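You operate a simulated robot arm through the tools that you are given. There is no shell and no other tool. Be economical: measure what you need, move in short steps, check, and stop when the job is done.

Carry out the task below with a simulated robot arm. There is one attempt and no reset: what you move stays moved.

TASK
Open the left drawer of the long table, fetch the brass cap from the top of the ledger table and set it in the inside of the left drawer of the long table and shut the drawer again. Close the left drawer of the packing bench. Put the small jar on the corner of the long table before the iron stand away on the top of the side table. Put one of the spools from the corner of the long table before the iron stand on top of the carbon block there. Take the red box and leave it on the white dish. Put the wadding on the right end of the long table. Any order will do. Set down upright: small jar, spool, wadding.

Only the result counts: the job must be done as asked and must still hold three seconds after the hand-in. Knocking over, shifting, dropping, spilling or breaking anything else fails it. Lids that push on must go on centred and level and be pressed home; caps that screw on are set level and turned clockwise until they are tight.

THE ROBOT
A 7-joint arm with a two-finger parallel gripper on a trunk, on a base that drives. Base frame: it is fixed to the floor where the robot stands at the start and does not move with it; the origin is under the middle of the robot, x ahead of it, y to its left, z up. Lengths are in m, angles in rad, forces in N, time in s.
With the tool pointing down near the work surface it reaches from about 0.3 to 0.72 m from the robot's upright axis, wherever it stands. Its first joint turns from -2.897 to 2.897 rad. Places, roughly: brass cap (4x3x3 cm) [-1.3, -1.2, 0.7]; carbon block (8x5x4 cm) [0.5, 0.1, 0.8]; inside of the left drawer of the long table [0.7, 0.1, 0.6]; left drawer of the long table [0.7, 0.1, 0.7]; left drawer of the packing bench [0, 1.8, 0.7]; red box (6x4x2 cm) [1.3, -0.8, 0.8]; right end of the long table [0.8, 0.5, 0.8]; small jar (7x7x11 cm) [0.4, 0.4, 0.8]; spool (4x4x5 cm) [0.6, 0.2, 0.8]; top of the side table [-2.3, 0.5, 0.8]; wadding (5x5x6 cm) [1.5, -0.8, 0.8]; white dish (14x14x2 cm) [-1.7, -4.7, 1.1]. Payload 3.43 kg.
The TCP is the grasp point between the finger pads, 0.034 m short of the fingertips. In the tool frame z runs along the fingers and y along their closing line. Largest opening 0.128 m; finger width 0.024, thickness 0.012; the body of the gripper, 0.048 by 0.13 m, starts 0.096 m behind the TCP.
Orientation is told as [roll, pitch, yaw] about the base's x, y, z axes, in that order, counted from this pose: with the fingers straight down and closing along the base's y, the tool's x points along the base's -x, its y along +y and its z along -z.

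THE INTERFACE
- The arm moves only by the tool play_rows. Its argument "series" is a list that holds one entry, the list of rows, each a list of 7 numbers: the shift along the tool's x, y, z in units of 20 mm (1.0 is 20 mm), then the turn, a rotation vector about the tool's x, y, z in units of 6 degrees (1.0 is 6 degrees), then the opening, from 0 (shut) to 1 (fully open). In form: [[[dx, dy, dz, ax, ay, az, hand], ...]]. A call has 1 to 12 rows; each row shifts and turns the commanded pose from where the row before left it, along the tool's axes as they then stand. A call with a number of a shift or a turn outside -1 to 1 is refused whole. Each row takes 0.2 s and may step no farther than 0.05 m and 0.15 rad from the row before; otherwise, or with a gripper value out of range, the whole call is refused. A pose out of reach is approached as far as the arm can. The call stops where the force on the tool passes 40 N (or 10 N more than at its start, if that is more) or the arm is blocked; 0.2 s more then pass. Each finger travels about 0.108 m/s and halts on what it meets, pressing with about 34 N; the grip force reading is that of the motor and also rises with nothing between the fingers. The clock runs only during rows and for 0.2 s after the last one: add rows that do not move to give the fingers time. The reply holds the time, the measured pose of the TCP, the force on the tool along the base axes, the opening and the grip force, in the units named above and with some noise, with the torque about the TCP (base axes, N m) and any sound that the robot's microphone picked up.
- Cameras (640 x 400 px; columns grow to the right, rows downward): "scene" is now at [-0.0166, 0.1489, 1.4206]; the picture's right is [0.12, -0.99, 0.00], its down [-0.79, -0.10, -0.60] and it looks along [0.60, 0.07, -0.80] (base axes); focal length 283 px, centre (320, 200). "wrist" rides on the gripper at [0.076, -0.011, -0.16] in the tool frame; the picture's right is [0.15, 0.99, 0.00], its down [-0.88, 0.13, -0.46] and it looks along [-0.45, 0.07, 0.89] (tool axes); focal length 234 px, centre (320, 200). There is no depth. A picture from a camera that has moved, and an enlarged one, comes with that camera's place and axes in the base frame and with its lens.
- grab_frame(camera): a new picture of that camera. It takes no simulated time.
- raise_lower(by): slides the trunk up (or, below 0, down) by that many m; the arm and the scene camera ride with it, the base frame stays. It gives what a move gives, with no picture.
- base_move(legs): drives the robot by 1 to 6 legs, each [ahead, left, turn to the left] in m, m and rad, along the robot's own axes; the way and the turn of a leg run together, so that a leg with both is an arc; at most 1.5 m and 3.142 rad a leg. The arm and the cameras ride along, it lands a little off, and it stops where it bumps. It gives what a move gives.
- turn_head(pan, tilt): turns the head with the scene camera to pan (to the left, within 1.501 rad either way) and tilt (down, from -0.506 to 1.204), counted from straight ahead of the robot. It gives what a move gives.
- enlarge(camera, box): a new picture of the part [left, top, right, bottom] of that camera's present view, enlarged. It takes no simulated time.
- hand_in(): hands the job in; it is judged then, once.

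Work in short steps. Places have to be worked out from the pictures, the camera data and where the tool is seen: move nearer, look again, correct. Check each grasp and each placing, and mend what went wrong. You have 196 turns and 162 pictures in all, those below and enlarged ones among them. Open the gripper and draw the arm clear of the work before you hand the job in, unless the task says otherwise.

The tools are called after "Request:" as name(argument=value, ...) on one line, values as JSON. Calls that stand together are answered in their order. play_rows: Moves the arm, as the interface text tells. Its arguments: {"type":"object","properties":{"series":{"type":"array"}},"required":["series"]} The other tools are called the same way: raise_lower (by) slides the trunk up or down; base_move (legs) drives the base; turn_head (pan, tilt) turns the head that bears the scene camera; grab_frame (camera) takes a picture; enlarge (camera, box) takes an enlarged picture of a part of a camera's view; hand_in () hands the job in.

At the start:

```text
time_s: 0.0
tcp_pos: [0.4193, 0.0572, 1.0113]
ee_rot: [-0.001, 0.0, 0.0]
ft_force: [-1.4, -0.3, -0.2]
torque: [-0.03, 0.01, 0.01]
width: 0.128
finger_force: 0.2
trunk travel left (down, up): [-0.15, 0.174]
robot x, y, heading: [-0.001, 0.0014, -0.003]
head pan, tilt: [0.122, 0.925]
```

scene: 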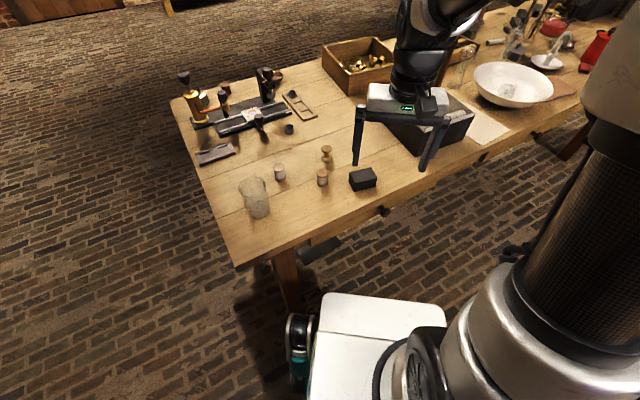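
wrist: 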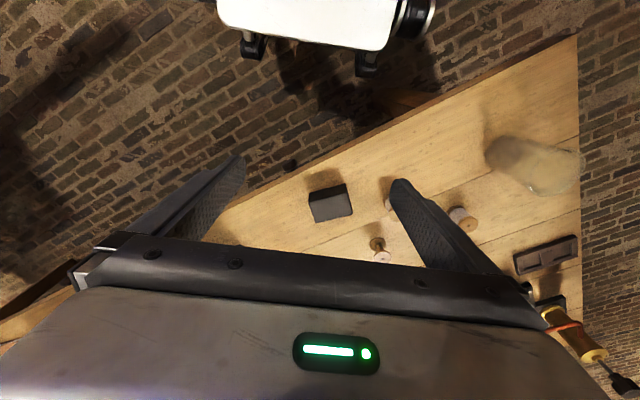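

I begin with closer looks at the long table to locate the jar, spools, carbon block and drawer.

Request:
enlarge(camera="scene", box=[160, 50, 480, 280])

Request:
turn_head(pan=-0.6, tilt=0.6)

Request:
grab_frame(camera="scene")

```text
1.74 times, centred on (320, 165) of scene
camera zoom: at [-0.0166, 0.1489, 1.4206], right [0.12, -0.99, 0.0], down [-0.79, -0.1, -0.6], along [0.6, 0.07, -0.8], focal length 492 px, centre (320, 261)
```

zoom: 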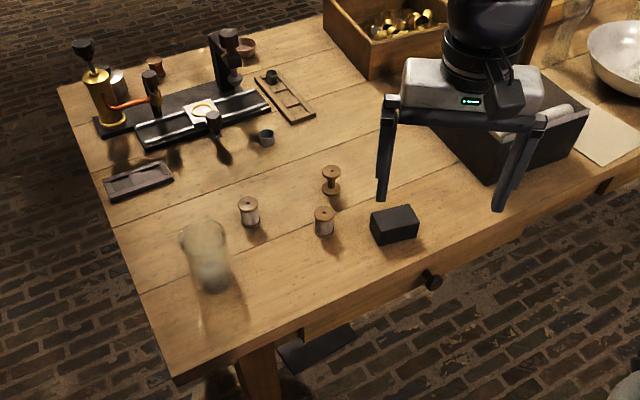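

```text
time_s: 1.1
tcp_pos: [0.4197, 0.0574, 1.0121]
ee_rot: [0.001, 0.0, -0.001]
ft_force: [0.5, 0.0, -0.5]
torque: [0.0, 0.01, 0.01]
width: 0.128
finger_force: 0.0
trunk travel left (down, up): [-0.15, 0.174]
robot x, y, heading: [-0.0007, -0.0017, -0.001]
head pan, tilt: [-0.6, 0.6]
```

```text
158 pictures are left
camera scene: at [-0.0171, 0.0899, 1.4472], right [-0.56, -0.83, 0.0], down [-0.47, 0.32, -0.82], along [0.68, -0.47, -0.57], focal length 283 px, centre (320, 200)
```

scene: 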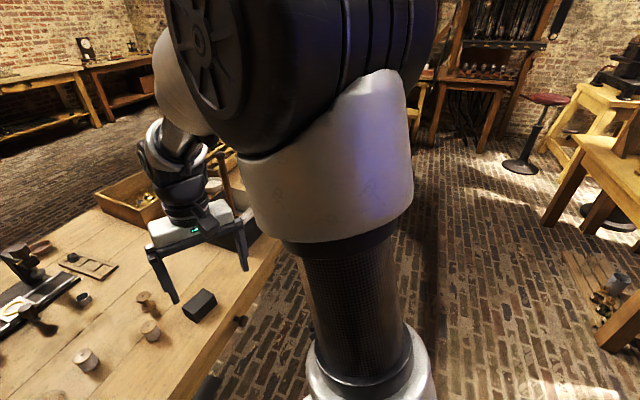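

I look around to learn the room layout, panning the head in several directions.

Request:
turn_head(pan=1.0, tilt=0.4)

Request:
grab_frame(camera="scene")

Request:
turn_head(pan=0.1, tilt=0.5)

Request:
grab_frame(camera="scene")

Request:
turn_head(pan=-1.45, tilt=0.4)

Request:
grab_frame(camera="scene")

```text
time_s: 2.8
tcp_pos: [0.4195, 0.0559, 1.0118]
ee_rot: [-0.001, 0.001, 0.0]
ft_force: [0.5, -0.5, -0.2]
torque: [-0.02, 0.0, -0.02]
width: 0.1281
finger_force: 0.0
trunk travel left (down, up): [-0.15, 0.174]
robot x, y, heading: [0.0003, -0.0035, 0.002]
head pan, tilt: [1.0, 0.4]
```

```text
157 pictures are left
camera scene: at [-0.04, 0.2177, 1.4655], right [0.84, -0.54, 0.0], down [-0.21, -0.33, -0.92], along [0.5, 0.77, -0.39], focal length 283 px, centre (320, 200)
```

scene: 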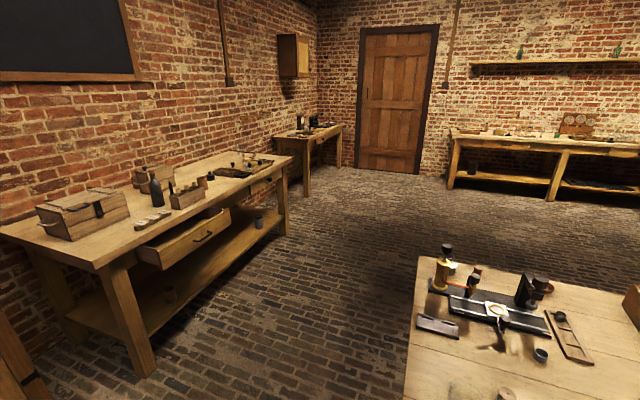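

```text
time_s: 4.0
tcp_pos: [0.4194, 0.0562, 1.0104]
ee_rot: [0.001, 0.0, 0.0]
ft_force: [0.0, -0.3, -0.1]
torque: [-0.02, -0.02, 0.01]
width: 0.1281
finger_force: 0.1
trunk travel left (down, up): [-0.15, 0.174]
robot x, y, heading: [-0.002, -0.0004, -0.001]
head pan, tilt: [0.099, 0.499]
```

```text
156 pictures are left
camera scene: at [0.0004, 0.1489, 1.4564], right [0.1, -0.99, 0.0], down [-0.48, -0.05, -0.88], along [0.87, 0.09, -0.48], focal length 283 px, centre (320, 200)
```

scene: 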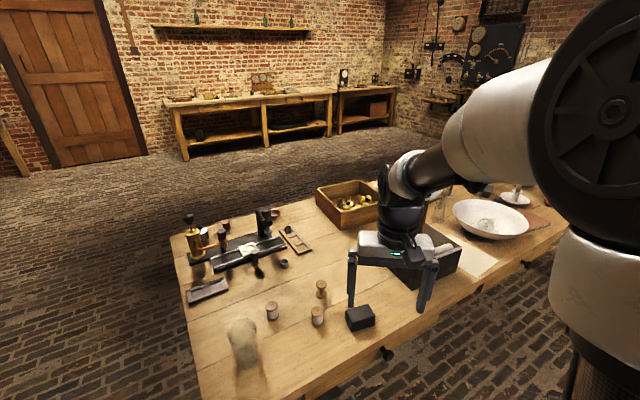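

```text
time_s: 5.6
tcp_pos: [0.4189, 0.0563, 1.0108]
ee_rot: [0.001, 0.001, -0.001]
ft_force: [-0.2, 0.4, -0.5]
torque: [0.01, -0.01, 0.0]
width: 0.128
finger_force: 0.0
trunk travel left (down, up): [-0.15, 0.174]
robot x, y, heading: [-0.0007, -0.002, 0.003]
head pan, tilt: [-1.45, 0.4]
```

```text
155 pictures are left
camera scene: at [-0.0789, 0.0478, 1.4655], right [-0.99, -0.12, 0.0], down [-0.05, 0.39, -0.92], along [0.11, -0.91, -0.39], focal length 283 px, centre (320, 200)
```

scene: 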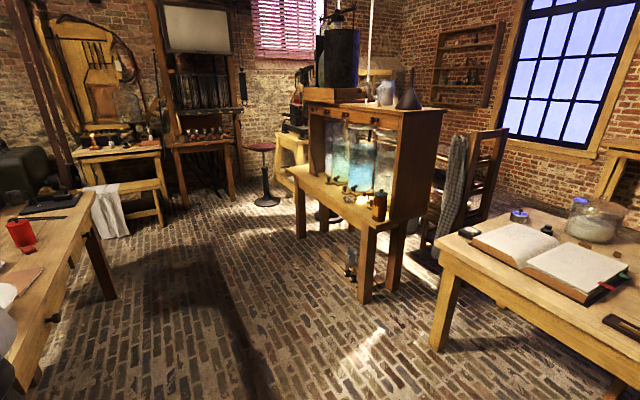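

The wrist view puts the block near (0.54, 0.09) and the spools near (0.53, 0.2), (0.53, 0.34), (0.63, 0.21). I raise the view a little towards the spools and look closely.

Request:
play_rows(series=[[[0, 1, 0, 0, 0, 0, 1], [0, 1, 0, 0, 0, 0, 1], [0, 1, 0, 0, 0, 0, 1], [0, 1, 0, 0, 0, 0, 1], [0, 1, 0, 0, 0, 0, 1], [0, 1, 0, 0, 0, 0, 1], [0, 1, 0, 0, 0, 0, 1], [1, 0, 0, 0, 0, 0, 1]]])

Request:
grab_frame(camera="wrist")

Request:
turn_head(pan=0.2, tilt=0.9)

Request:
grab_frame(camera="scene")

```text
time_s: 7.4
tcp_pos: [0.3983, 0.1973, 1.012]
ee_rot: [-0.001, 0.0, 0.0]
ft_force: [-0.2, 0.7, 0.5]
torque: [-0.04, 0.02, 0.06]
width: 0.128
finger_force: 0.1
trunk travel left (down, up): [-0.15, 0.174]
robot x, y, heading: [-0.0001, 0.0017, 0.001]
head pan, tilt: [-1.45, 0.4]
```

```text
154 pictures are left
camera wrist: at [0.3234, 0.1843, 1.1716], right [-0.15, 0.99, 0.0], down [0.88, 0.13, 0.46], along [0.45, 0.07, -0.89], focal length 234 px, centre (320, 200)
```

wrist: 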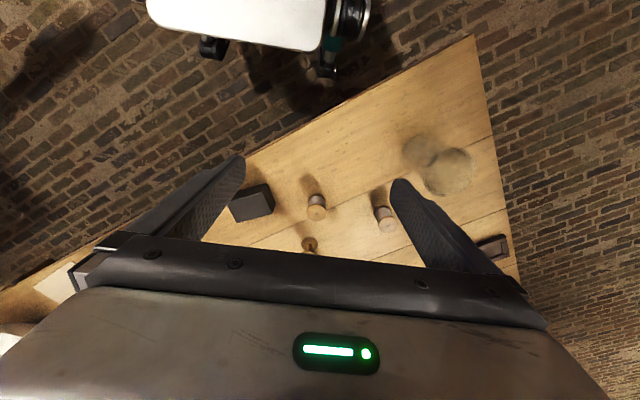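

```text
time_s: 9.1
tcp_pos: [0.3992, 0.196, 1.0134]
ee_rot: [0.001, -0.001, 0.0]
ft_force: [0.4, -0.1, -0.4]
torque: [-0.01, 0.01, 0.0]
width: 0.1277
finger_force: 0.1
trunk travel left (down, up): [-0.15, 0.174]
robot x, y, heading: [-0.0021, -0.0012, 0.006]
head pan, tilt: [0.201, 0.901]
```

```text
153 pictures are left
camera scene: at [-0.0161, 0.1548, 1.4225], right [0.2, -0.98, 0.0], down [-0.77, -0.16, -0.62], along [0.61, 0.12, -0.78], focal length 283 px, centre (320, 200)
```

scene: 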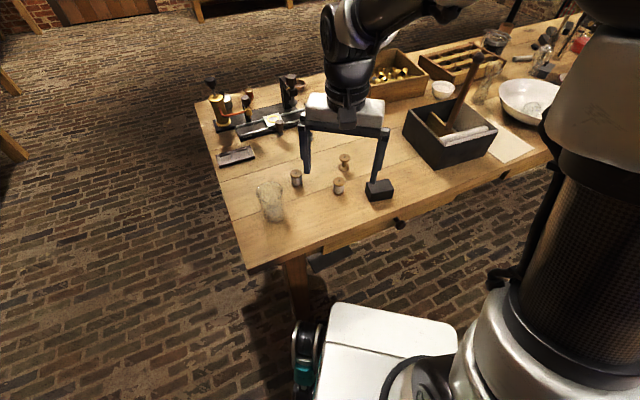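

I move above the middle wound spool, judged at about (0.52, 0.207), and lower to have a closer look.

Request:
play_rows(series=[[[-1, 0, 0, 0, 0, 0, 1], [-1, 0, 0, 0, 0, 0, 1], [-1, 0.5, 0, 0, 0, 0, 1], [-1, 0, 0, 0, 0, 0, 1], [-1, 0, 0.5, 0, 0, 0, 0.8], [-1, 0, 1, 0, 0, 0, 0.6], [0, 0, 1, 0, 0, 0, 0.6], [0, 0, 1, 0, 0, 0, 0.6]]])

Request:
grab_frame(camera="wrist")

Request:
grab_frame(camera="scene")

```text
time_s: 10.9
tcp_pos: [0.5185, 0.2067, 0.9416]
ee_rot: [-0.001, 0.0, 0.001]
ft_force: [1.0, 0.3, 0.3]
torque: [-0.03, 0.0, 0.03]
width: 0.0767
finger_force: 0.1
trunk travel left (down, up): [-0.15, 0.174]
robot x, y, heading: [-0.0019, -0.0045, 0.001]
head pan, tilt: [0.201, 0.901]
```

```text
152 pictures are left
camera wrist: at [0.4425, 0.1959, 1.1005], right [-0.15, 0.99, 0.0], down [0.88, 0.13, 0.46], along [0.45, 0.07, -0.89], focal length 234 px, centre (320, 200)
```

wrist: 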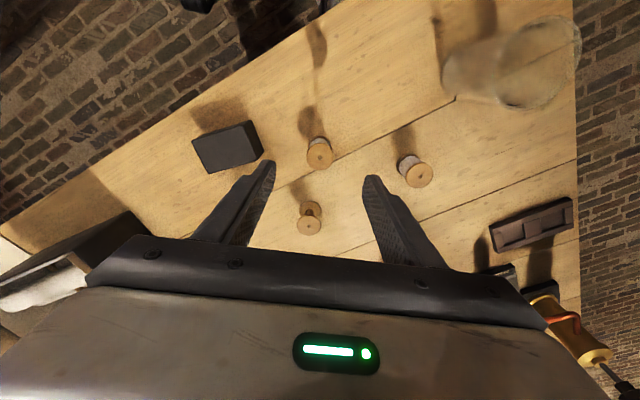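

```text
151 pictures are left
camera scene: at [-0.0162, 0.1548, 1.4225], right [0.2, -0.98, 0.0], down [-0.77, -0.16, -0.62], along [0.61, 0.12, -0.78], focal length 283 px, centre (320, 200)
```

scene: 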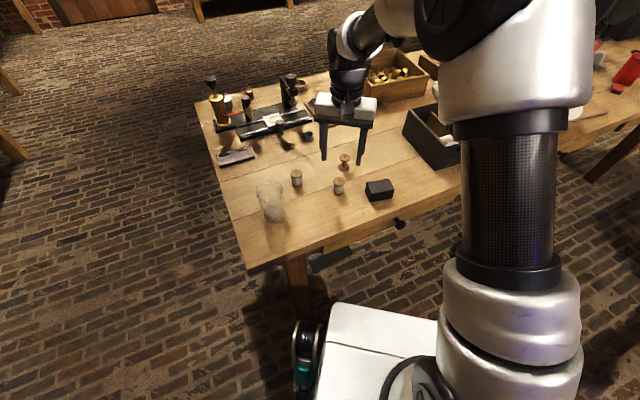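

Two rays put the spool's top centre at (0.5256, 0.209, 0.823), so the table top is about 0.773. I descend astride it to TCP z≈0.82.

Request:
play_rows(series=[[[-0.35, 0.13, 1, 0, 0, 0, 0.6], [0, 0, 1, 0, 0, 0, 0.6], [0, 0, 1, 0, 0, 0, 0.6], [0, 0, 1, 0, 0, 0, 0.6], [0, 0, 1, 0, 0, 0, 0.6], [0, 0, 1, 0, 0, 0, 0.6], [0, 0, 0.1, 0, 0, 0, 0.6]]])

Request:
grab_frame(camera="wrist")

```text
time_s: 12.5
tcp_pos: [0.5237, 0.2094, 0.8183]
ee_rot: [0.001, 0.0, 0.001]
ft_force: [-0.2, -0.3, 0.1]
torque: [0.02, 0.03, 0.0]
width: 0.0767
finger_force: 0.0
trunk travel left (down, up): [-0.15, 0.174]
robot x, y, heading: [-0.0007, 0.0005, 0.002]
head pan, tilt: [0.201, 0.901]
```

```text
150 pictures are left
camera wrist: at [0.45, 0.1975, 0.9779], right [-0.15, 0.99, 0.0], down [0.88, 0.13, 0.46], along [0.45, 0.07, -0.89], focal length 234 px, centre (320, 200)
```

wrist: 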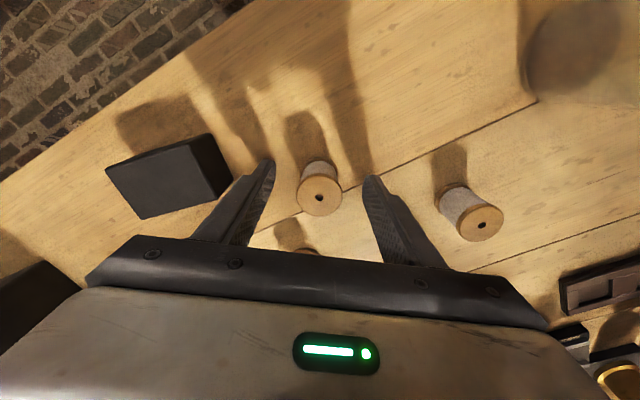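

The spool sits between the pads. I lower 4 mm, close, and lift.

Request:
play_rows(series=[[[0.07, 0, 0.2, 0, 0, 0, 0.6], [0, 0, 0, 0, 0, 0, 0.2], [0, 0, 0, 0, 0, 0, 0.2], [0, 0, 0, 0, 0, 0, 0.2], [0, 0, -1, 0, 0, 0, 0.2], [0, 0, -1, 0, 0, 0, 0.2], [0, 0, -1, 0, 0, 0, 0.2], [0, 0, -1, 0, 0, 0, 0.2]]])

Request:
grab_frame(camera="wrist")

```text
time_s: 14.3
tcp_pos: [0.5263, 0.2108, 0.8941]
ee_rot: [0.0, 0.0, 0.001]
ft_force: [0.6, 0.5, 0.3]
torque: [0.0, 0.02, -0.02]
width: 0.032
finger_force: 34.0
trunk travel left (down, up): [-0.15, 0.174]
robot x, y, heading: [0.001, -0.0025, -0.002]
head pan, tilt: [0.201, 0.901]
```

```text
149 pictures are left
camera wrist: at [0.4507, 0.1991, 1.0536], right [-0.15, 0.99, 0.0], down [0.88, 0.13, 0.46], along [0.45, 0.07, -0.89], focal length 234 px, centre (320, 200)
```

wrist: 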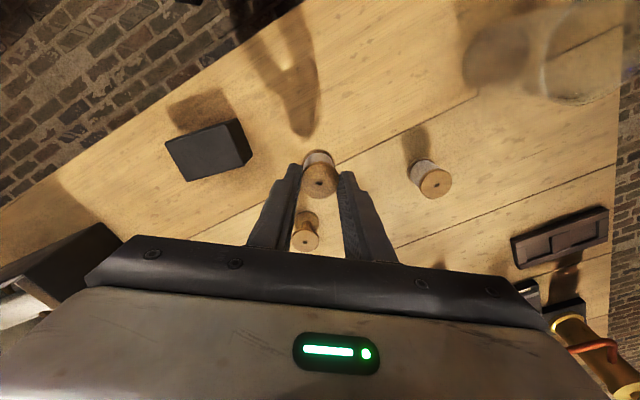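

The spool looks lower in the fingers than expected; I check it enlarged in both cameras.

Request:
enlarge(camera="wrist", box=[240, 130, 400, 230])

Request:
enlarge(camera="scene", box=[260, 100, 420, 200])

```text
4.00 times, centred on (320, 180) of wrist
camera zoom: at [0.4507, 0.1991, 1.0536], right [-0.15, 0.99, 0.0], down [0.88, 0.13, 0.46], along [0.45, 0.07, -0.89], focal length 937 px, centre (320, 280)
```

zoom: 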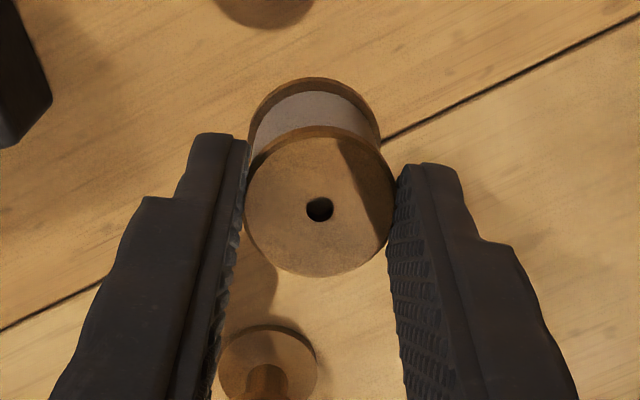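

```text
4.00 times, centred on (340, 150) of scene
camera zoom: at [-0.016, 0.1549, 1.4225], right [0.2, -0.98, 0.0], down [-0.77, -0.16, -0.62], along [0.61, 0.12, -0.78], focal length 1131 px, centre (240, 400)
```

zoom: 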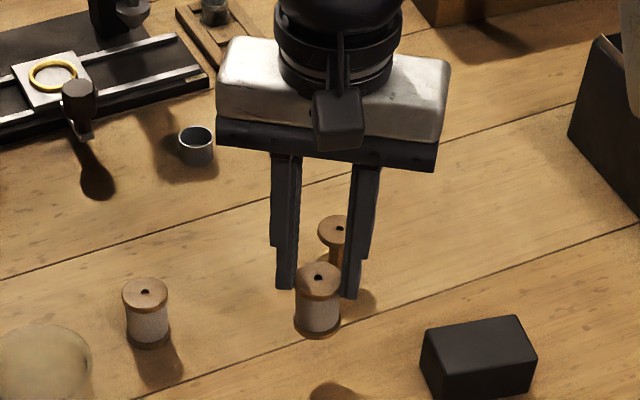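

The spool slid down to the fingertips and toward the robot, so I set it back gently and regrasp deeper. I lower about 36 mm first.

Request:
play_rows(series=[[[0, 0, 0.6, 0, 0, 0, 0.2], [0, 0, 0.6, 0, 0, 0, 0.2], [0, 0, 0.4, 0, 0, 0, 0.2], [0, 0, 0.15, 0, 0, 0, 0.2]]])

Request:
enlarge(camera="wrist", box=[240, 130, 400, 230])

Request:
enlarge(camera="scene", box=[260, 110, 420, 210])

```text
time_s: 15.3
tcp_pos: [0.5265, 0.21, 0.8603]
ee_rot: [0.0, 0.001, 0.0]
ft_force: [0.5, -0.2, 0.1]
torque: [0.04, 0.01, -0.01]
width: 0.0318
finger_force: 34.3
trunk travel left (down, up): [-0.15, 0.174]
robot x, y, heading: [0.0023, -0.0013, -0.002]
head pan, tilt: [0.201, 0.901]
```

```text
4.00 times, centred on (320, 180) of wrist
camera zoom: at [0.4503, 0.1978, 1.019], right [-0.15, 0.99, 0.0], down [0.88, 0.13, 0.46], along [0.45, 0.07, -0.89], focal length 937 px, centre (320, 280)
```

zoom: 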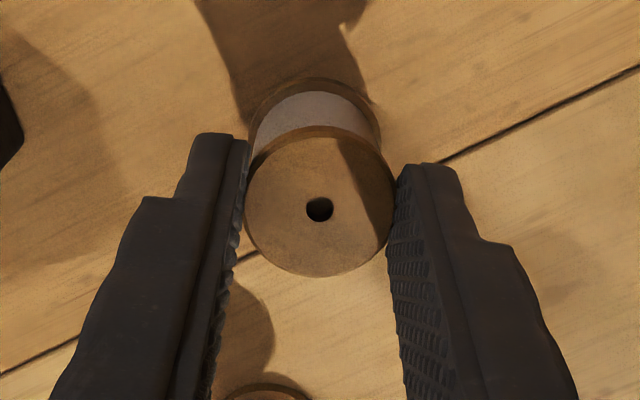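

```text
4.00 times, centred on (340, 160) of scene
camera zoom: at [-0.0161, 0.1549, 1.4225], right [0.2, -0.98, 0.0], down [-0.77, -0.16, -0.62], along [0.61, 0.12, -0.78], focal length 1131 px, centre (240, 360)
```

zoom: 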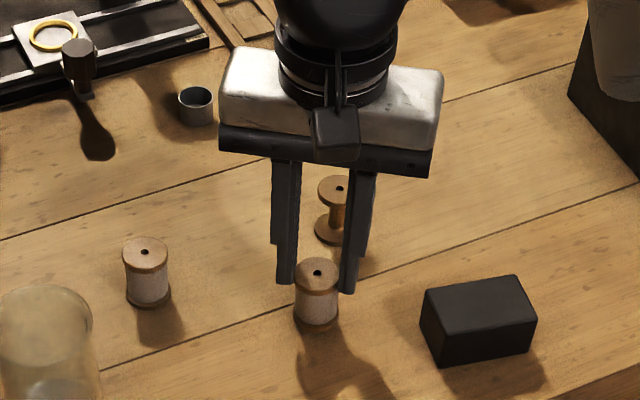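

The spool is held steadily and upright, gripped by its top flange with its bottom about 79 mm below the TCP. That is good for stacking, so I lift slowly and carry it over the block at (0.534, 0.09).

Request:
play_rows(series=[[[0, 0, -0.5, 0, 0, 0, 0.15], [0, 0, -0.7, 0, 0, 0, 0.15], [0, 0, -0.8, 0, 0, 0, 0.15], [0, 0, -0.8, 0, 0, 0, 0.15], [0, -0.7, 0, 0, 0, 0, 0.15], [-0.28, -0.7, 0, 0, 0, 0, 0.15], [0, -0.9, 0, 0, 0, 0, 0.15], [0, -0.9, 0, 0, 0, 0, 0.15], [0, -0.9, 0, 0, 0, 0, 0.15], [0, -0.9, 0, 0, 0, 0, 0.15], [0, -0.6, 0, 0, 0, 0, 0.15], [0, -0.48, 0, 0, 0, 0, 0.15]]])

Request:
grab_frame(camera="wrist")

Request:
enlarge(camera="scene", box=[280, 110, 440, 210])

```text
time_s: 17.9
tcp_pos: [0.5312, 0.0877, 0.9158]
ee_rot: [0.0, -0.001, 0.0]
ft_force: [0.4, 0.4, -0.4]
torque: [-0.01, -0.01, 0.02]
width: 0.0317
finger_force: 33.9
trunk travel left (down, up): [-0.15, 0.174]
robot x, y, heading: [0.0001, -0.0035, 0.002]
head pan, tilt: [0.201, 0.901]
```

```text
144 pictures are left
camera wrist: at [0.455, 0.0761, 1.0748], right [-0.15, 0.99, 0.0], down [0.88, 0.13, 0.46], along [0.45, 0.07, -0.89], focal length 234 px, centre (320, 200)
```

wrist: 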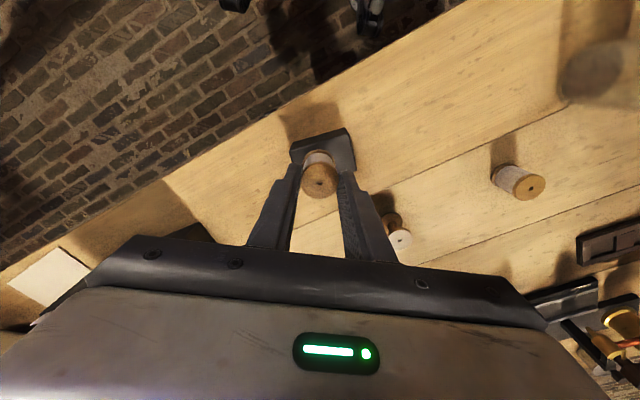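

```text
4.00 times, centred on (360, 160) of scene
camera zoom: at [-0.0161, 0.1549, 1.4225], right [0.2, -0.98, 0.0], down [-0.77, -0.16, -0.62], along [0.61, 0.12, -0.78], focal length 1131 px, centre (160, 360)
```

zoom: 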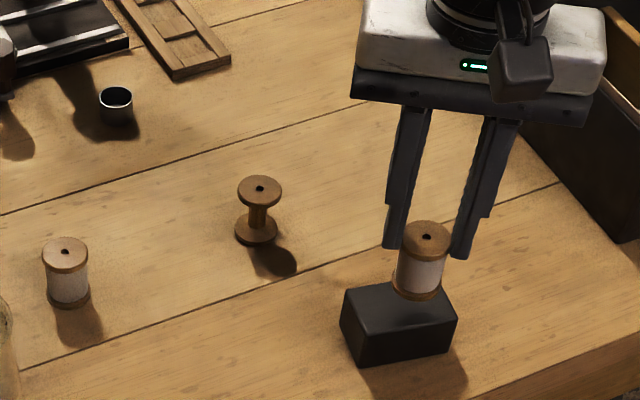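

I check the alignment over the block with an enlarged wrist view.

Request:
enlarge(camera="wrist", box=[260, 110, 388, 190])

```text
5.00 times, centred on (324, 150) of wrist
camera zoom: at [0.455, 0.0761, 1.0748], right [-0.15, 0.99, 0.0], down [0.88, 0.13, 0.46], along [0.45, 0.07, -0.89], focal length 1171 px, centre (300, 450)
```

zoom: 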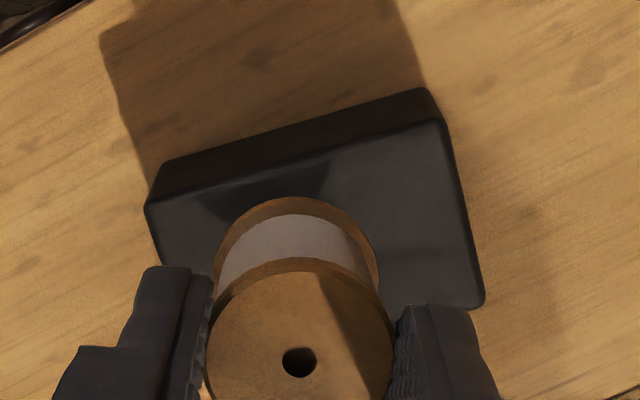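

The block's top centre computes to about (0.538, 0.093), the spool axis to about (0.533, 0.087). I shift by (+4, +5) mm and lower toward contact in small steps.

Request:
play_rows(series=[[[-0.2, 0.25, 0, 0, 0, 0, 0.15], [0, 0, 0.5, 0, 0, 0, 0.15], [0, 0, 0.3, 0, 0, 0, 0.15], [0, 0, 0.1, 0, 0, 0, 0.15], [0, 0, 0, 0, 0, 0, 0.15]]])

Request:
enlarge(camera="scene", box=[340, 140, 420, 190])

```text
time_s: 19.1
tcp_pos: [0.5346, 0.0917, 0.8967]
ee_rot: [0.001, 0.0, -0.001]
ft_force: [0.5, -0.5, -1.4]
torque: [0.01, 0.01, -0.01]
width: 0.0315
finger_force: 34.3
trunk travel left (down, up): [-0.15, 0.174]
robot x, y, heading: [-0.0029, 0.001, -0.001]
head pan, tilt: [0.201, 0.901]
```

```text
8.00 times, centred on (380, 165) of scene
camera zoom: at [-0.0161, 0.1549, 1.4225], right [0.2, -0.98, 0.0], down [-0.77, -0.16, -0.62], along [0.61, 0.12, -0.78], focal length 2261 px, centre (-160, 480)
```

zoom: 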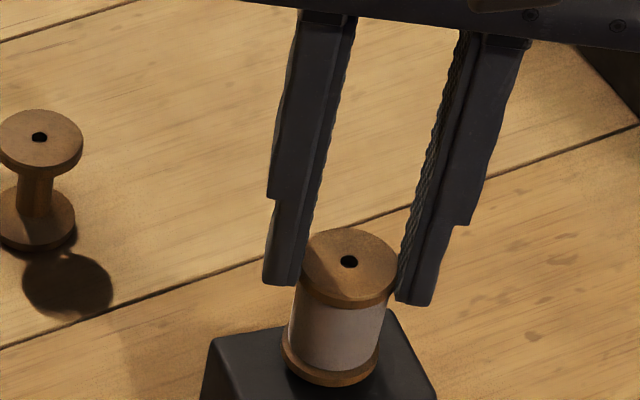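

Nearly down; I continue in 1.5 mm steps watching the force.

Request:
play_rows(series=[[[0, 0, 0.08, 0, 0, 0, 0.15], [0, 0, 0.08, 0, 0, 0, 0.15], [0, 0, 0, 0, 0, 0, 0.15]]])

Request:
enlarge(camera="scene", box=[340, 155, 420, 205])

```text
time_s: 19.9
tcp_pos: [0.5334, 0.0914, 0.894]
ee_rot: [0.0, 0.0, 0.001]
ft_force: [0.3, -0.2, 0.6]
torque: [0.04, -0.02, 0.02]
width: 0.032
finger_force: 34.1
trunk travel left (down, up): [-0.15, 0.174]
robot x, y, heading: [-0.0004, -0.0, 0.001]
head pan, tilt: [0.201, 0.901]
```

```text
8.00 times, centred on (380, 180) of scene
camera zoom: at [-0.0161, 0.1549, 1.4225], right [0.2, -0.98, 0.0], down [-0.77, -0.16, -0.62], along [0.61, 0.12, -0.78], focal length 2261 px, centre (-160, 360)
```

zoom: 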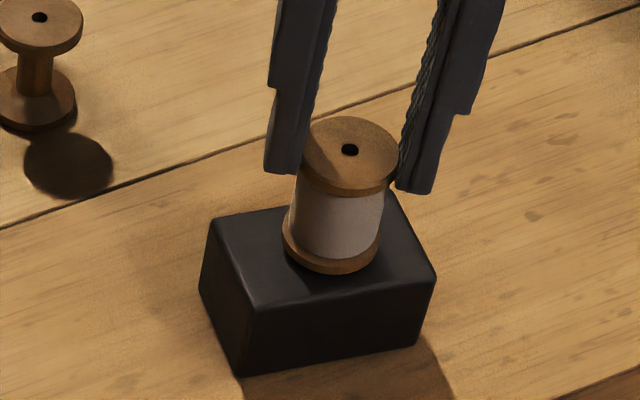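

It is centred over the block; the flange is just above the surface. I keep lowering a few mm until contact shows in the force.

Request:
play_rows(series=[[[0, 0, 0.1, 0, 0, 0, 0.15], [0, 0, 0.1, 0, 0, 0, 0.15], [0, 0, 0, 0, 0, 0, 0.15]]])

Request:
enlarge(camera="scene", box=[340, 155, 420, 205])

```text
time_s: 20.7
tcp_pos: [0.5354, 0.0926, 0.8913]
ee_rot: [0.001, -0.001, 0.0]
ft_force: [-0.2, -0.8, 8.5]
torque: [0.06, 0.1, 0.0]
width: 0.032
finger_force: 34.3
trunk travel left (down, up): [-0.15, 0.174]
robot x, y, heading: [0.0019, -0.002, 0.001]
head pan, tilt: [0.201, 0.901]
```

```text
8.00 times, centred on (380, 180) of scene
camera zoom: at [-0.0167, 0.1547, 1.4226], right [0.2, -0.98, 0.0], down [-0.77, -0.16, -0.62], along [0.61, 0.12, -0.78], focal length 2261 px, centre (-160, 360)
```

zoom: 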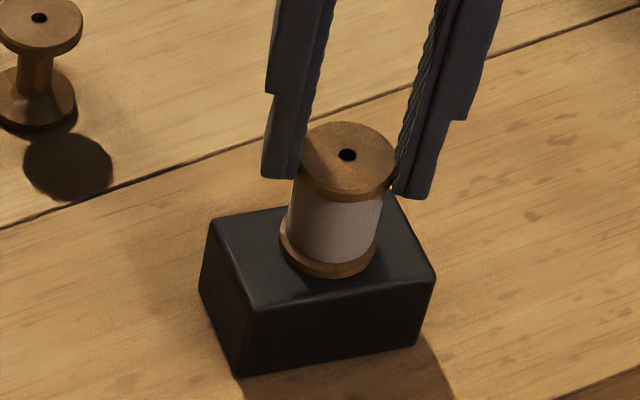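

Contact at about 8 N. I open the fingers partly and withdraw upward.

Request:
play_rows(series=[[[0, 0, 0, 0, 0, 0, 0.4], [0, 0, 0, 0, 0, 0, 0.6], [0, 0, 0, 0, 0, 0, 0.6], [0, 0, -1, 0, 0, 0, 0.6], [0, 0, -1, 0, 0, 0, 0.6], [0, 0, -1, 0, 0, 0, 0.6], [0, 0, -1, 0, 0, 0, 0.6], [0, 0, -1, 0, 0, 0, 1]]])

Request:
grab_frame(camera="wrist")

Request:
enlarge(camera="scene", box=[240, 130, 480, 280])

```text
time_s: 22.5
tcp_pos: [0.5337, 0.0937, 0.9923]
ee_rot: [-0.001, 0.0, -0.001]
ft_force: [0.5, 0.0, 0.5]
torque: [0.01, -0.01, 0.01]
width: 0.1282
finger_force: 0.0
trunk travel left (down, up): [-0.15, 0.174]
robot x, y, heading: [-0.0016, 0.0002, 0.003]
head pan, tilt: [0.201, 0.901]
```

```text
138 pictures are left
camera wrist: at [0.4584, 0.0809, 1.1515], right [-0.15, 0.99, 0.0], down [0.88, 0.13, 0.46], along [0.45, 0.07, -0.89], focal length 234 px, centre (320, 200)
```

wrist: 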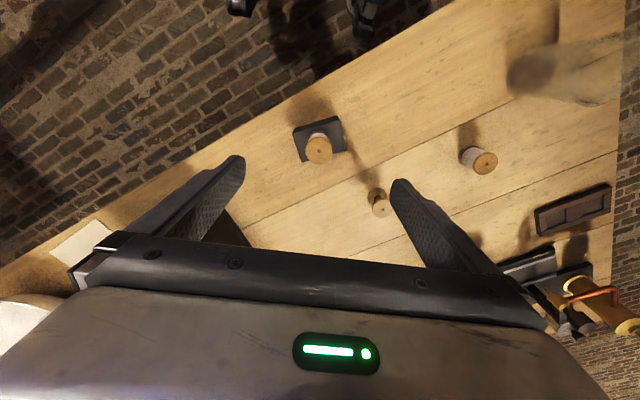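

```text
2.67 times, centred on (360, 205) of scene
camera zoom: at [-0.0161, 0.1549, 1.4225], right [0.2, -0.98, 0.0], down [-0.77, -0.16, -0.62], along [0.61, 0.12, -0.78], focal length 754 px, centre (213, 187)
```

zoom: 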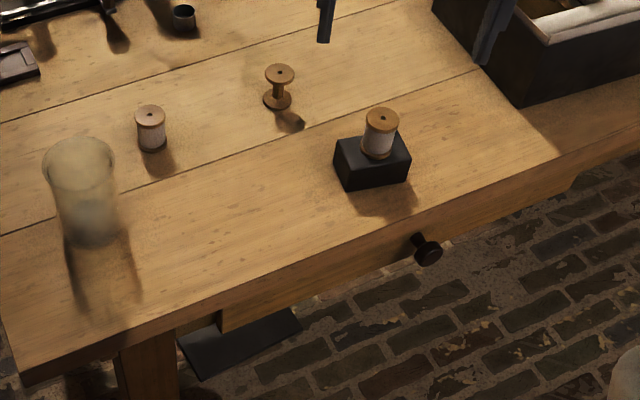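

The spool stands on the block. Next the drawer knob, judged near (0.50, 0.01, 0.70) with the table's edge turned about 0.63 rad; I move in front of it and turn the tool to match the edge.

Request:
play_rows(series=[[[0.6, -1, 0, 0, 0, 0, 1], [0.6, -1, 0, 0, 0, 0, 1], [0.6, -1, 0, 0, 0, 0, 1], [0.6, -1, 0, 0, 0, 0, 1], [0.6, -1, 0, 0, 0, 0, 1], [0.5, -0.7, 0, 0, 0, 0, 1], [0, 0, 0.8, 0, 0, -1, 1], [0, 0, 0.8, 0, 0, -1, 1], [0, 0, 0.8, 0, 0, -1, 1], [0, 0, 0.8, 0, 0, -1, 1], [0, 0, 0.8, 0, 0, -1, 1], [0, 0, 0.8, 0, 0, -1, 0.6]]])

Request:
grab_frame(camera="wrist")

Request:
enlarge(camera="scene", box=[320, 130, 480, 230])

```text
time_s: 25.1
tcp_pos: [0.4669, -0.0221, 0.8921]
ee_rot: [0.001, -0.001, 0.63]
ft_force: [-0.2, -0.7, -0.1]
torque: [0.0, -0.02, -0.01]
width: 0.0767
finger_force: 0.0
trunk travel left (down, up): [-0.15, 0.174]
robot x, y, heading: [-0.0016, -0.0009, -0.0]
head pan, tilt: [0.201, 0.901]
```

```text
136 pictures are left
camera wrist: at [0.4116, -0.0762, 1.0524], right [-0.7, 0.71, 0.0], down [0.64, 0.62, 0.46], along [0.33, 0.32, -0.89], focal length 234 px, centre (320, 200)
```

wrist: 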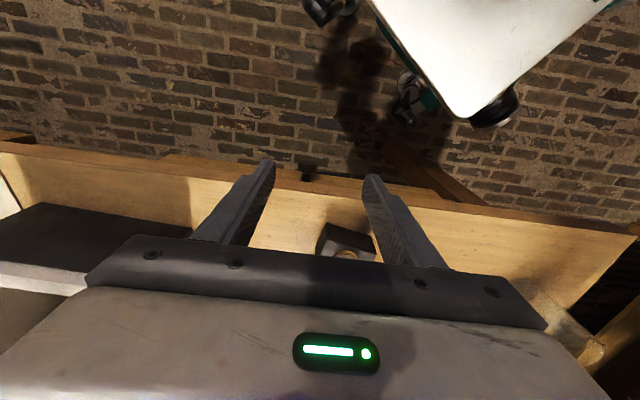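

```text
4.00 times, centred on (400, 180) of scene
camera zoom: at [-0.0161, 0.1549, 1.4225], right [0.2, -0.98, 0.0], down [-0.77, -0.16, -0.62], along [0.61, 0.12, -0.78], focal length 1131 px, centre (0, 280)
```

zoom: 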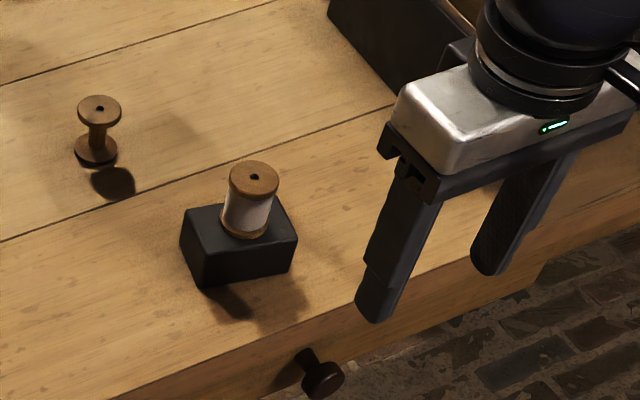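

The knob lies under the tabletop's overhang, at about (0.519, 0.005, 0.68), so I tilt the tool 45° to come at it slantwise from outside, and lower in front of it.

Request:
play_rows(series=[[[0, -0.4, 0, 0, -1, 0, 0.6], [0, 0, 0, 0, -1, 0, 0.6], [0, 0, 0, 0, -1, 0, 0.6], [0, 0, 0, 0, -1, 0, 0.6], [0, 0, 0, 0, -1, 0, 0.6], [0, 0, 0, 0, -1, 0, 0.6], [0, 0, 0, 0, -1, 0, 0.6], [0, 0, 0, 0, -0.5, 0, 0.6], [1, 0, 1, 0, 0, 0, 0.6], [1, 0, 1, 0, 0, 0, 0.6], [1, 0, 1, 0, 0, 0, 0.6], [1, 0, 1, 0, 0, 0, 0.6]]])

Request:
grab_frame(camera="wrist")

Request:
grab_frame(camera="scene")

```text
time_s: 27.7
tcp_pos: [0.4693, -0.0285, 0.7808]
ee_rot: [0.001, -0.785, 0.631]
ft_force: [-0.2, -0.5, -1.2]
torque: [-0.02, 0.04, -0.01]
width: 0.0769
finger_force: 0.0
trunk travel left (down, up): [-0.15, 0.174]
robot x, y, heading: [-0.0018, 0.0028, -0.003]
head pan, tilt: [0.201, 0.901]
```

```text
134 pictures are left
camera wrist: at [0.3416, -0.1368, 0.8394], right [-0.67, 0.74, -0.1], down [0.17, 0.28, 0.94], along [0.73, 0.61, -0.31], focal length 234 px, centre (320, 200)
```

wrist: 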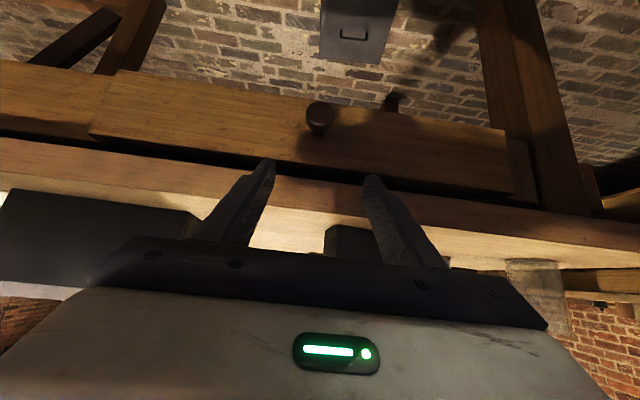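

```text
133 pictures are left
camera scene: at [-0.0162, 0.1549, 1.4225], right [0.2, -0.98, 0.0], down [-0.77, -0.16, -0.62], along [0.61, 0.12, -0.78], focal length 283 px, centre (320, 200)
```

scene: 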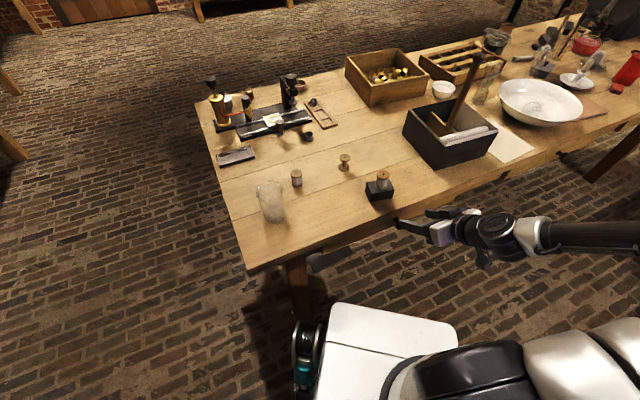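

The knob's head shows at about (0.523, 0.008, 0.665). I lower another 85 mm in front of it and look again.

Request:
play_rows(series=[[[1, 0, 1, 0, 0, 0, 0.6], [1, 0, 1, 0, 0, 0, 0.6], [1, 0, 1, 0, 0, 0, 0.6]]])

Request:
grab_frame(camera="wrist")

```text
time_s: 28.5
tcp_pos: [0.4693, -0.0306, 0.6974]
ee_rot: [-0.001, -0.787, 0.629]
ft_force: [0.0, -0.3, 0.9]
torque: [0.02, -0.01, 0.02]
width: 0.0768
finger_force: 0.0
trunk travel left (down, up): [-0.15, 0.174]
robot x, y, heading: [0.001, 0.0019, 0.005]
head pan, tilt: [0.201, 0.901]
```

```text
132 pictures are left
camera wrist: at [0.3411, -0.1387, 0.7547], right [-0.66, 0.74, -0.1], down [0.17, 0.28, 0.94], along [0.73, 0.61, -0.31], focal length 234 px, centre (320, 200)
```

wrist: 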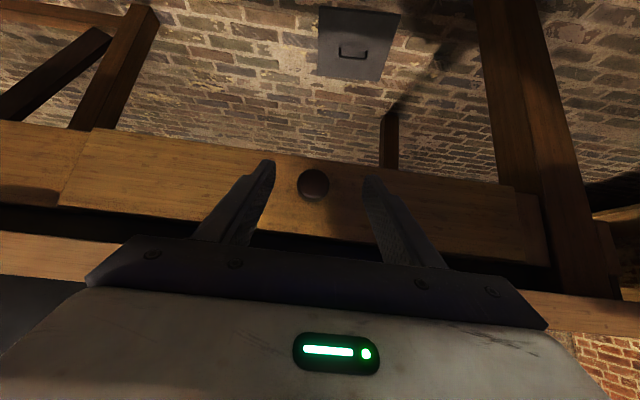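

The knob head triangulates to n≈0.434 (outward axis), z≈0.658, about 35 mm wide. I advance so the knob lies between the finger ends.

Request:
play_rows(series=[[[-0.3, -0.1, 0.8, 0, 0, 0, 0.6], [-0.3, -0.1, 0.8, 0, 0, 0, 0.6], [-0.3, 0, 0.8, 0, 0, 0, 0.6], [-0.34, 0, 0.75, 0, 0, 0, 0.6]]])

Request:
grab_frame(camera="wrist")

```text
time_s: 29.5
tcp_pos: [0.5153, 0.0018, 0.6692]
ee_rot: [0.0, -0.78, 0.624]
ft_force: [-27.8, -21.4, 17.9]
torque: [0.64, 0.44, 1.4]
width: 0.0768
finger_force: 0.0
trunk travel left (down, up): [-0.15, 0.174]
robot x, y, heading: [0.0012, 0.0012, 0.006]
head pan, tilt: [0.201, 0.901]
```

```text
131 pictures are left
camera wrist: at [0.388, -0.1055, 0.7286], right [-0.66, 0.74, -0.1], down [0.17, 0.28, 0.94], along [0.73, 0.61, -0.32], focal length 234 px, centre (320, 200)
```

wrist: 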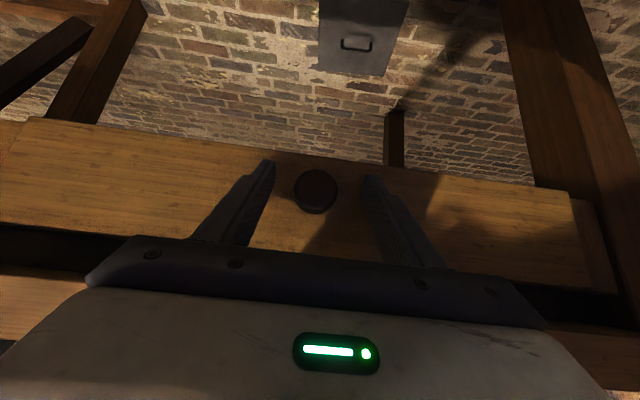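

The fingertips touch the drawer front while the knob lies right at the TCP. I back off 4 mm and close on the knob.

Request:
play_rows(series=[[[0.15, 0, -0.15, 0, 0, 0, 0.6], [0, 0, 0, 0, 0, 0, 0.1], [0, 0, 0, 0, 0, 0, 0.1], [0, 0, 0, 0, 0, 0, 0.1]]])

Request:
grab_frame(camera="wrist")

```text
time_s: 30.5
tcp_pos: [0.5165, 0.001, 0.6698]
ee_rot: [-0.002, -0.784, 0.626]
ft_force: [-22.5, -21.2, 3.8]
torque: [-0.25, 0.58, 1.32]
width: 0.0376
finger_force: 22.1
trunk travel left (down, up): [-0.15, 0.174]
robot x, y, heading: [0.0013, -0.0039, 0.001]
head pan, tilt: [0.201, 0.901]
```

```text
130 pictures are left
camera wrist: at [0.3885, -0.1065, 0.7286], right [-0.66, 0.74, -0.1], down [0.17, 0.28, 0.94], along [0.73, 0.61, -0.31], focal length 234 px, centre (320, 200)
```

wrist: 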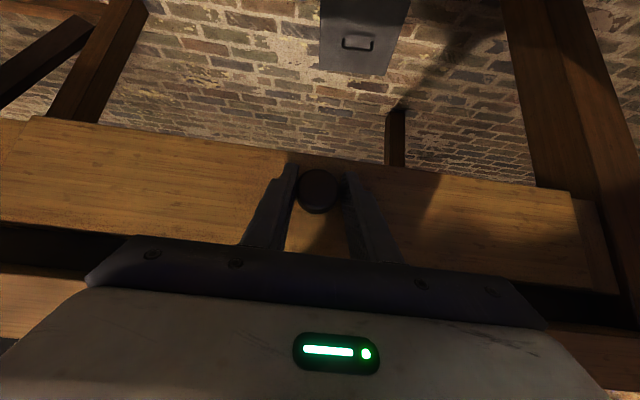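

The fingers hold the knob (37.6 mm). I pull outward along the edge normal, a few cm first.

Request:
play_rows(series=[[[0.4, 0, -0.4, 0, 0, 0, 0.1], [0.5, 0, -0.5, 0, 0, 0, 0.1], [0.7, 0, -0.7, 0, 0, 0, 0.1], [0.7, 0, -0.7, 0, 0, 0, 0.1]]])

Request:
grab_frame(camera="scene")

```text
time_s: 31.5
tcp_pos: [0.467, -0.0376, 0.67]
ee_rot: [-0.006, -0.786, 0.627]
ft_force: [10.2, -20.0, -2.1]
torque: [0.07, -0.37, -0.08]
width: 0.0333
finger_force: 45.3
trunk travel left (down, up): [-0.15, 0.174]
robot x, y, heading: [0.0027, -0.0008, 0.003]
head pan, tilt: [0.201, 0.901]
```

```text
129 pictures are left
camera scene: at [-0.0154, 0.1538, 1.4227], right [0.2, -0.98, 0.0], down [-0.77, -0.16, -0.62], along [0.61, 0.12, -0.78], focal length 283 px, centre (320, 200)
```

scene: 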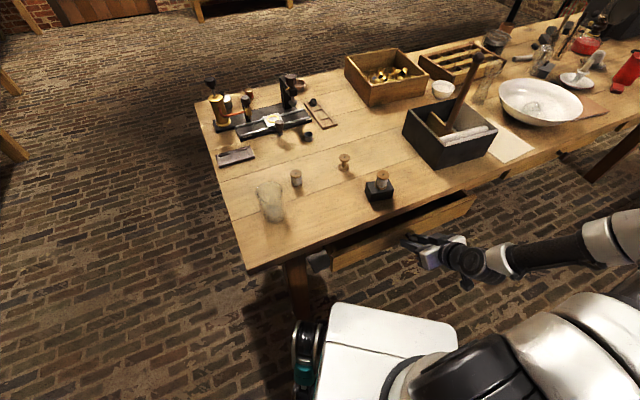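

The drawer slides. I continue pulling about 11 cm, easing a little sideways for the side load.

Request:
play_rows(series=[[[0.5, -0.15, -0.5, 0, 0, 0, 0.1], [0.7, 0, -0.7, 0, 0, 0, 0.1], [0.7, 0, -0.7, 0, 0, 0, 0.1], [0.7, 0, -0.7, 0, 0, 0, 0.1], [0.7, 0, -0.7, 0, 0, 0, 0.1], [0.7, 0, -0.7, 0, 0, 0, 0.1]]])

Request:
grab_frame(camera="scene")

```text
time_s: 32.9
tcp_pos: [0.3747, -0.1049, 0.6702]
ee_rot: [0.001, -0.786, 0.628]
ft_force: [3.1, -9.1, 10.9]
torque: [0.22, -0.78, 0.15]
width: 0.0333
finger_force: 45.3
trunk travel left (down, up): [-0.15, 0.174]
robot x, y, heading: [0.0016, 0.0038, -0.001]
head pan, tilt: [0.201, 0.901]
```

```text
128 pictures are left
camera scene: at [-0.0166, 0.1546, 1.4226], right [0.2, -0.98, 0.0], down [-0.77, -0.16, -0.62], along [0.61, 0.12, -0.78], focal length 283 px, centre (320, 200)
```

scene: 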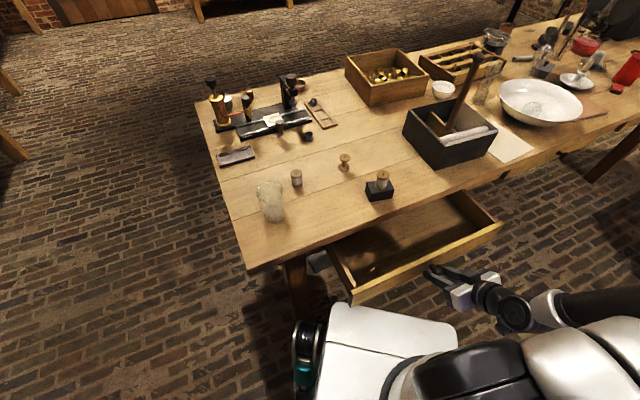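

The drawer is open about 18 cm, enough to insert the cap. I release the knob and back off along the tool axis, then rise.

Request:
play_rows(series=[[[0, 0, 0, 0, 0, 0, 0.4], [0, 0, 0, 0, 0, 0, 0.6], [0, 0, 0, 0, 0, 0, 0.6], [0, 0, -1, 0, 0, 0, 0.6], [0, 0, -1, 0, 0, 0, 0.6], [0, 0, -1, 0, 0, 0, 0.6], [-1, 0, -1, 0, 0, 0, 0.6], [-1, 0, -1, 0, 0, 0, 0.6], [-1, 0, -1, 0, 0, 0, 0.6], [-1, 0, -1, 0, 0, 0, 0.6], [-1, 0, -1, 0, 0, 0, 1], [-1, 0, -1, 0, 0, 0, 1]]])

Request:
grab_frame(camera="scene")

```text
time_s: 35.5
tcp_pos: [0.341, -0.1289, 0.8833]
ee_rot: [0.002, -0.786, 0.627]
ft_force: [-0.1, 0.3, -0.4]
torque: [0.0, 0.01, 0.0]
width: 0.1281
finger_force: 0.1
trunk travel left (down, up): [-0.15, 0.174]
robot x, y, heading: [0.0016, 0.0011, -0.002]
head pan, tilt: [0.201, 0.901]
```

```text
127 pictures are left
camera scene: at [-0.0161, 0.1547, 1.4225], right [0.2, -0.98, 0.0], down [-0.77, -0.16, -0.62], along [0.61, 0.12, -0.78], focal length 283 px, centre (320, 200)
```

scene: 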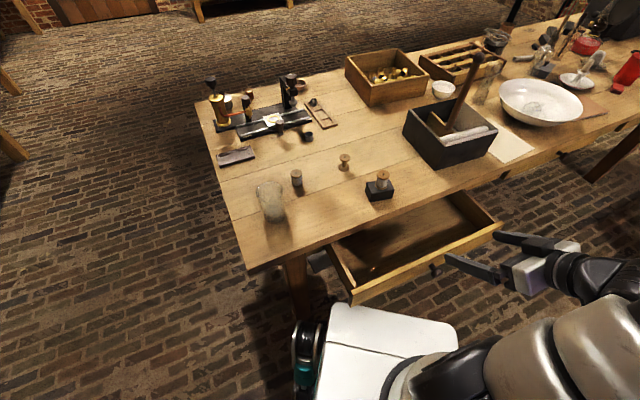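

The knob is released and the drawer stands open. I right the tool, rise, and turn back the yaw before going to the jar at about (0.41, 0.372).

Request:
play_rows(series=[[[0, 0, -1, 0, 1, 0, 1], [0, 0, -1, 0, 1, 0, 1], [0, 0, -1, 0, 1, 0, 1], [0, 0, -1, 0, 1, 0, 1], [0, 0, -1, 0, 1, 0, 1], [0, 0, -1, 0, 1, 0, 1], [0, 0, -1, 0, 1, 0, 1], [0, 0, 0, 0, 0.5, 0, 1]]])

Request:
play_rows(series=[[[0, 1, 0, 0, 0, 1, 1], [0, 1, 0, 0, 0, 1, 1], [0, 1, 0, 0, 0, 1, 1], [0, 1, 0, 0, 0, 1, 1], [0, 1, 0, 0, 0, 1, 1], [0, 1, 0, 0, 0, 1, 1], [0, 1, 0, 0, 0, 0, 1], [0, 1, 0, 0, 0, 0, 1], [0, 1, 0, 0, 0, 0, 1], [0, 1, 0, 0, 0, 0, 1], [0, 1, 0, 0, 0, 0, 1]]])

```text
time_s: 37.3
tcp_pos: [0.2974, -0.1639, 0.9957]
ee_rot: [-0.028, -0.165, 0.635]
ft_force: [0.5, -0.4, -0.4]
torque: [0.01, 0.03, -0.02]
width: 0.1278
finger_force: 0.1
out of reach, approached as far as the arm can: row 6, 7
trunk travel left (down, up): [-0.15, 0.174]
robot x, y, heading: [-0.0012, -0.0021, 0.001]
head pan, tilt: [0.201, 0.901]
```

```text
time_s: 38.8
tcp_pos: [0.251, -0.0501, 0.9825]
ee_rot: [0.237, -0.076, -0.087]
ft_force: [-0.2, -0.8, 0.0]
torque: [-0.01, 0.01, 0.03]
width: 0.128
finger_force: 0.0
out of reach, approached as far as the arm can: row 6, 7
trunk travel left (down, up): [-0.15, 0.174]
robot x, y, heading: [0.0008, -0.0022, 0.003]
head pan, tilt: [0.201, 0.901]
stopped in row 7: the arm was blocked; the commanded pose is now the measured one
```

That posture got too near the trunk; I move outward and straighten the small tilt.

Request:
play_rows(series=[[[-1, 0, 0, 0, 0, 0, 1], [-1, 0, 0, 0, 0, 0, 1], [-1, 0, 0, 0.8, 0.25, -0.3, 1], [-1, 0, 0, 0.8, 0.25, -0.3, 1], [-1, 0, 0, 0.66, 0.23, -0.23, 1]]])

Request:
grab_frame(camera="scene")

```text
time_s: 40.0
tcp_pos: [0.3519, -0.0523, 0.988]
ee_rot: [-0.02, -0.012, 0.02]
ft_force: [-0.6, 0.1, -0.2]
torque: [0.01, -0.01, -0.01]
width: 0.1282
finger_force: 0.1
trunk travel left (down, up): [-0.15, 0.174]
robot x, y, heading: [-0.0024, -0.0008, 0.003]
head pan, tilt: [0.201, 0.901]
```

```text
126 pictures are left
camera scene: at [-0.0164, 0.1558, 1.4224], right [0.21, -0.98, 0.0], down [-0.77, -0.16, -0.62], along [0.61, 0.13, -0.78], focal length 283 px, centre (320, 200)
```

scene: 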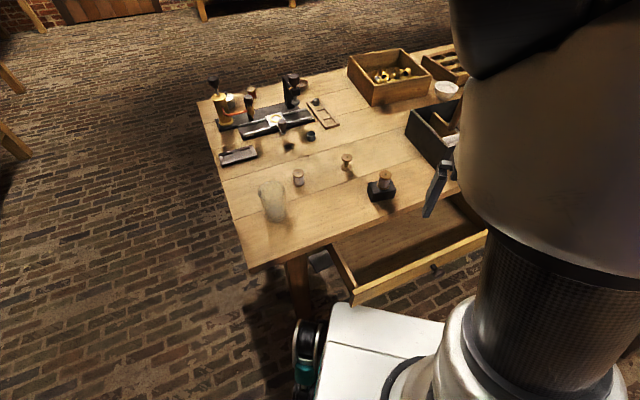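

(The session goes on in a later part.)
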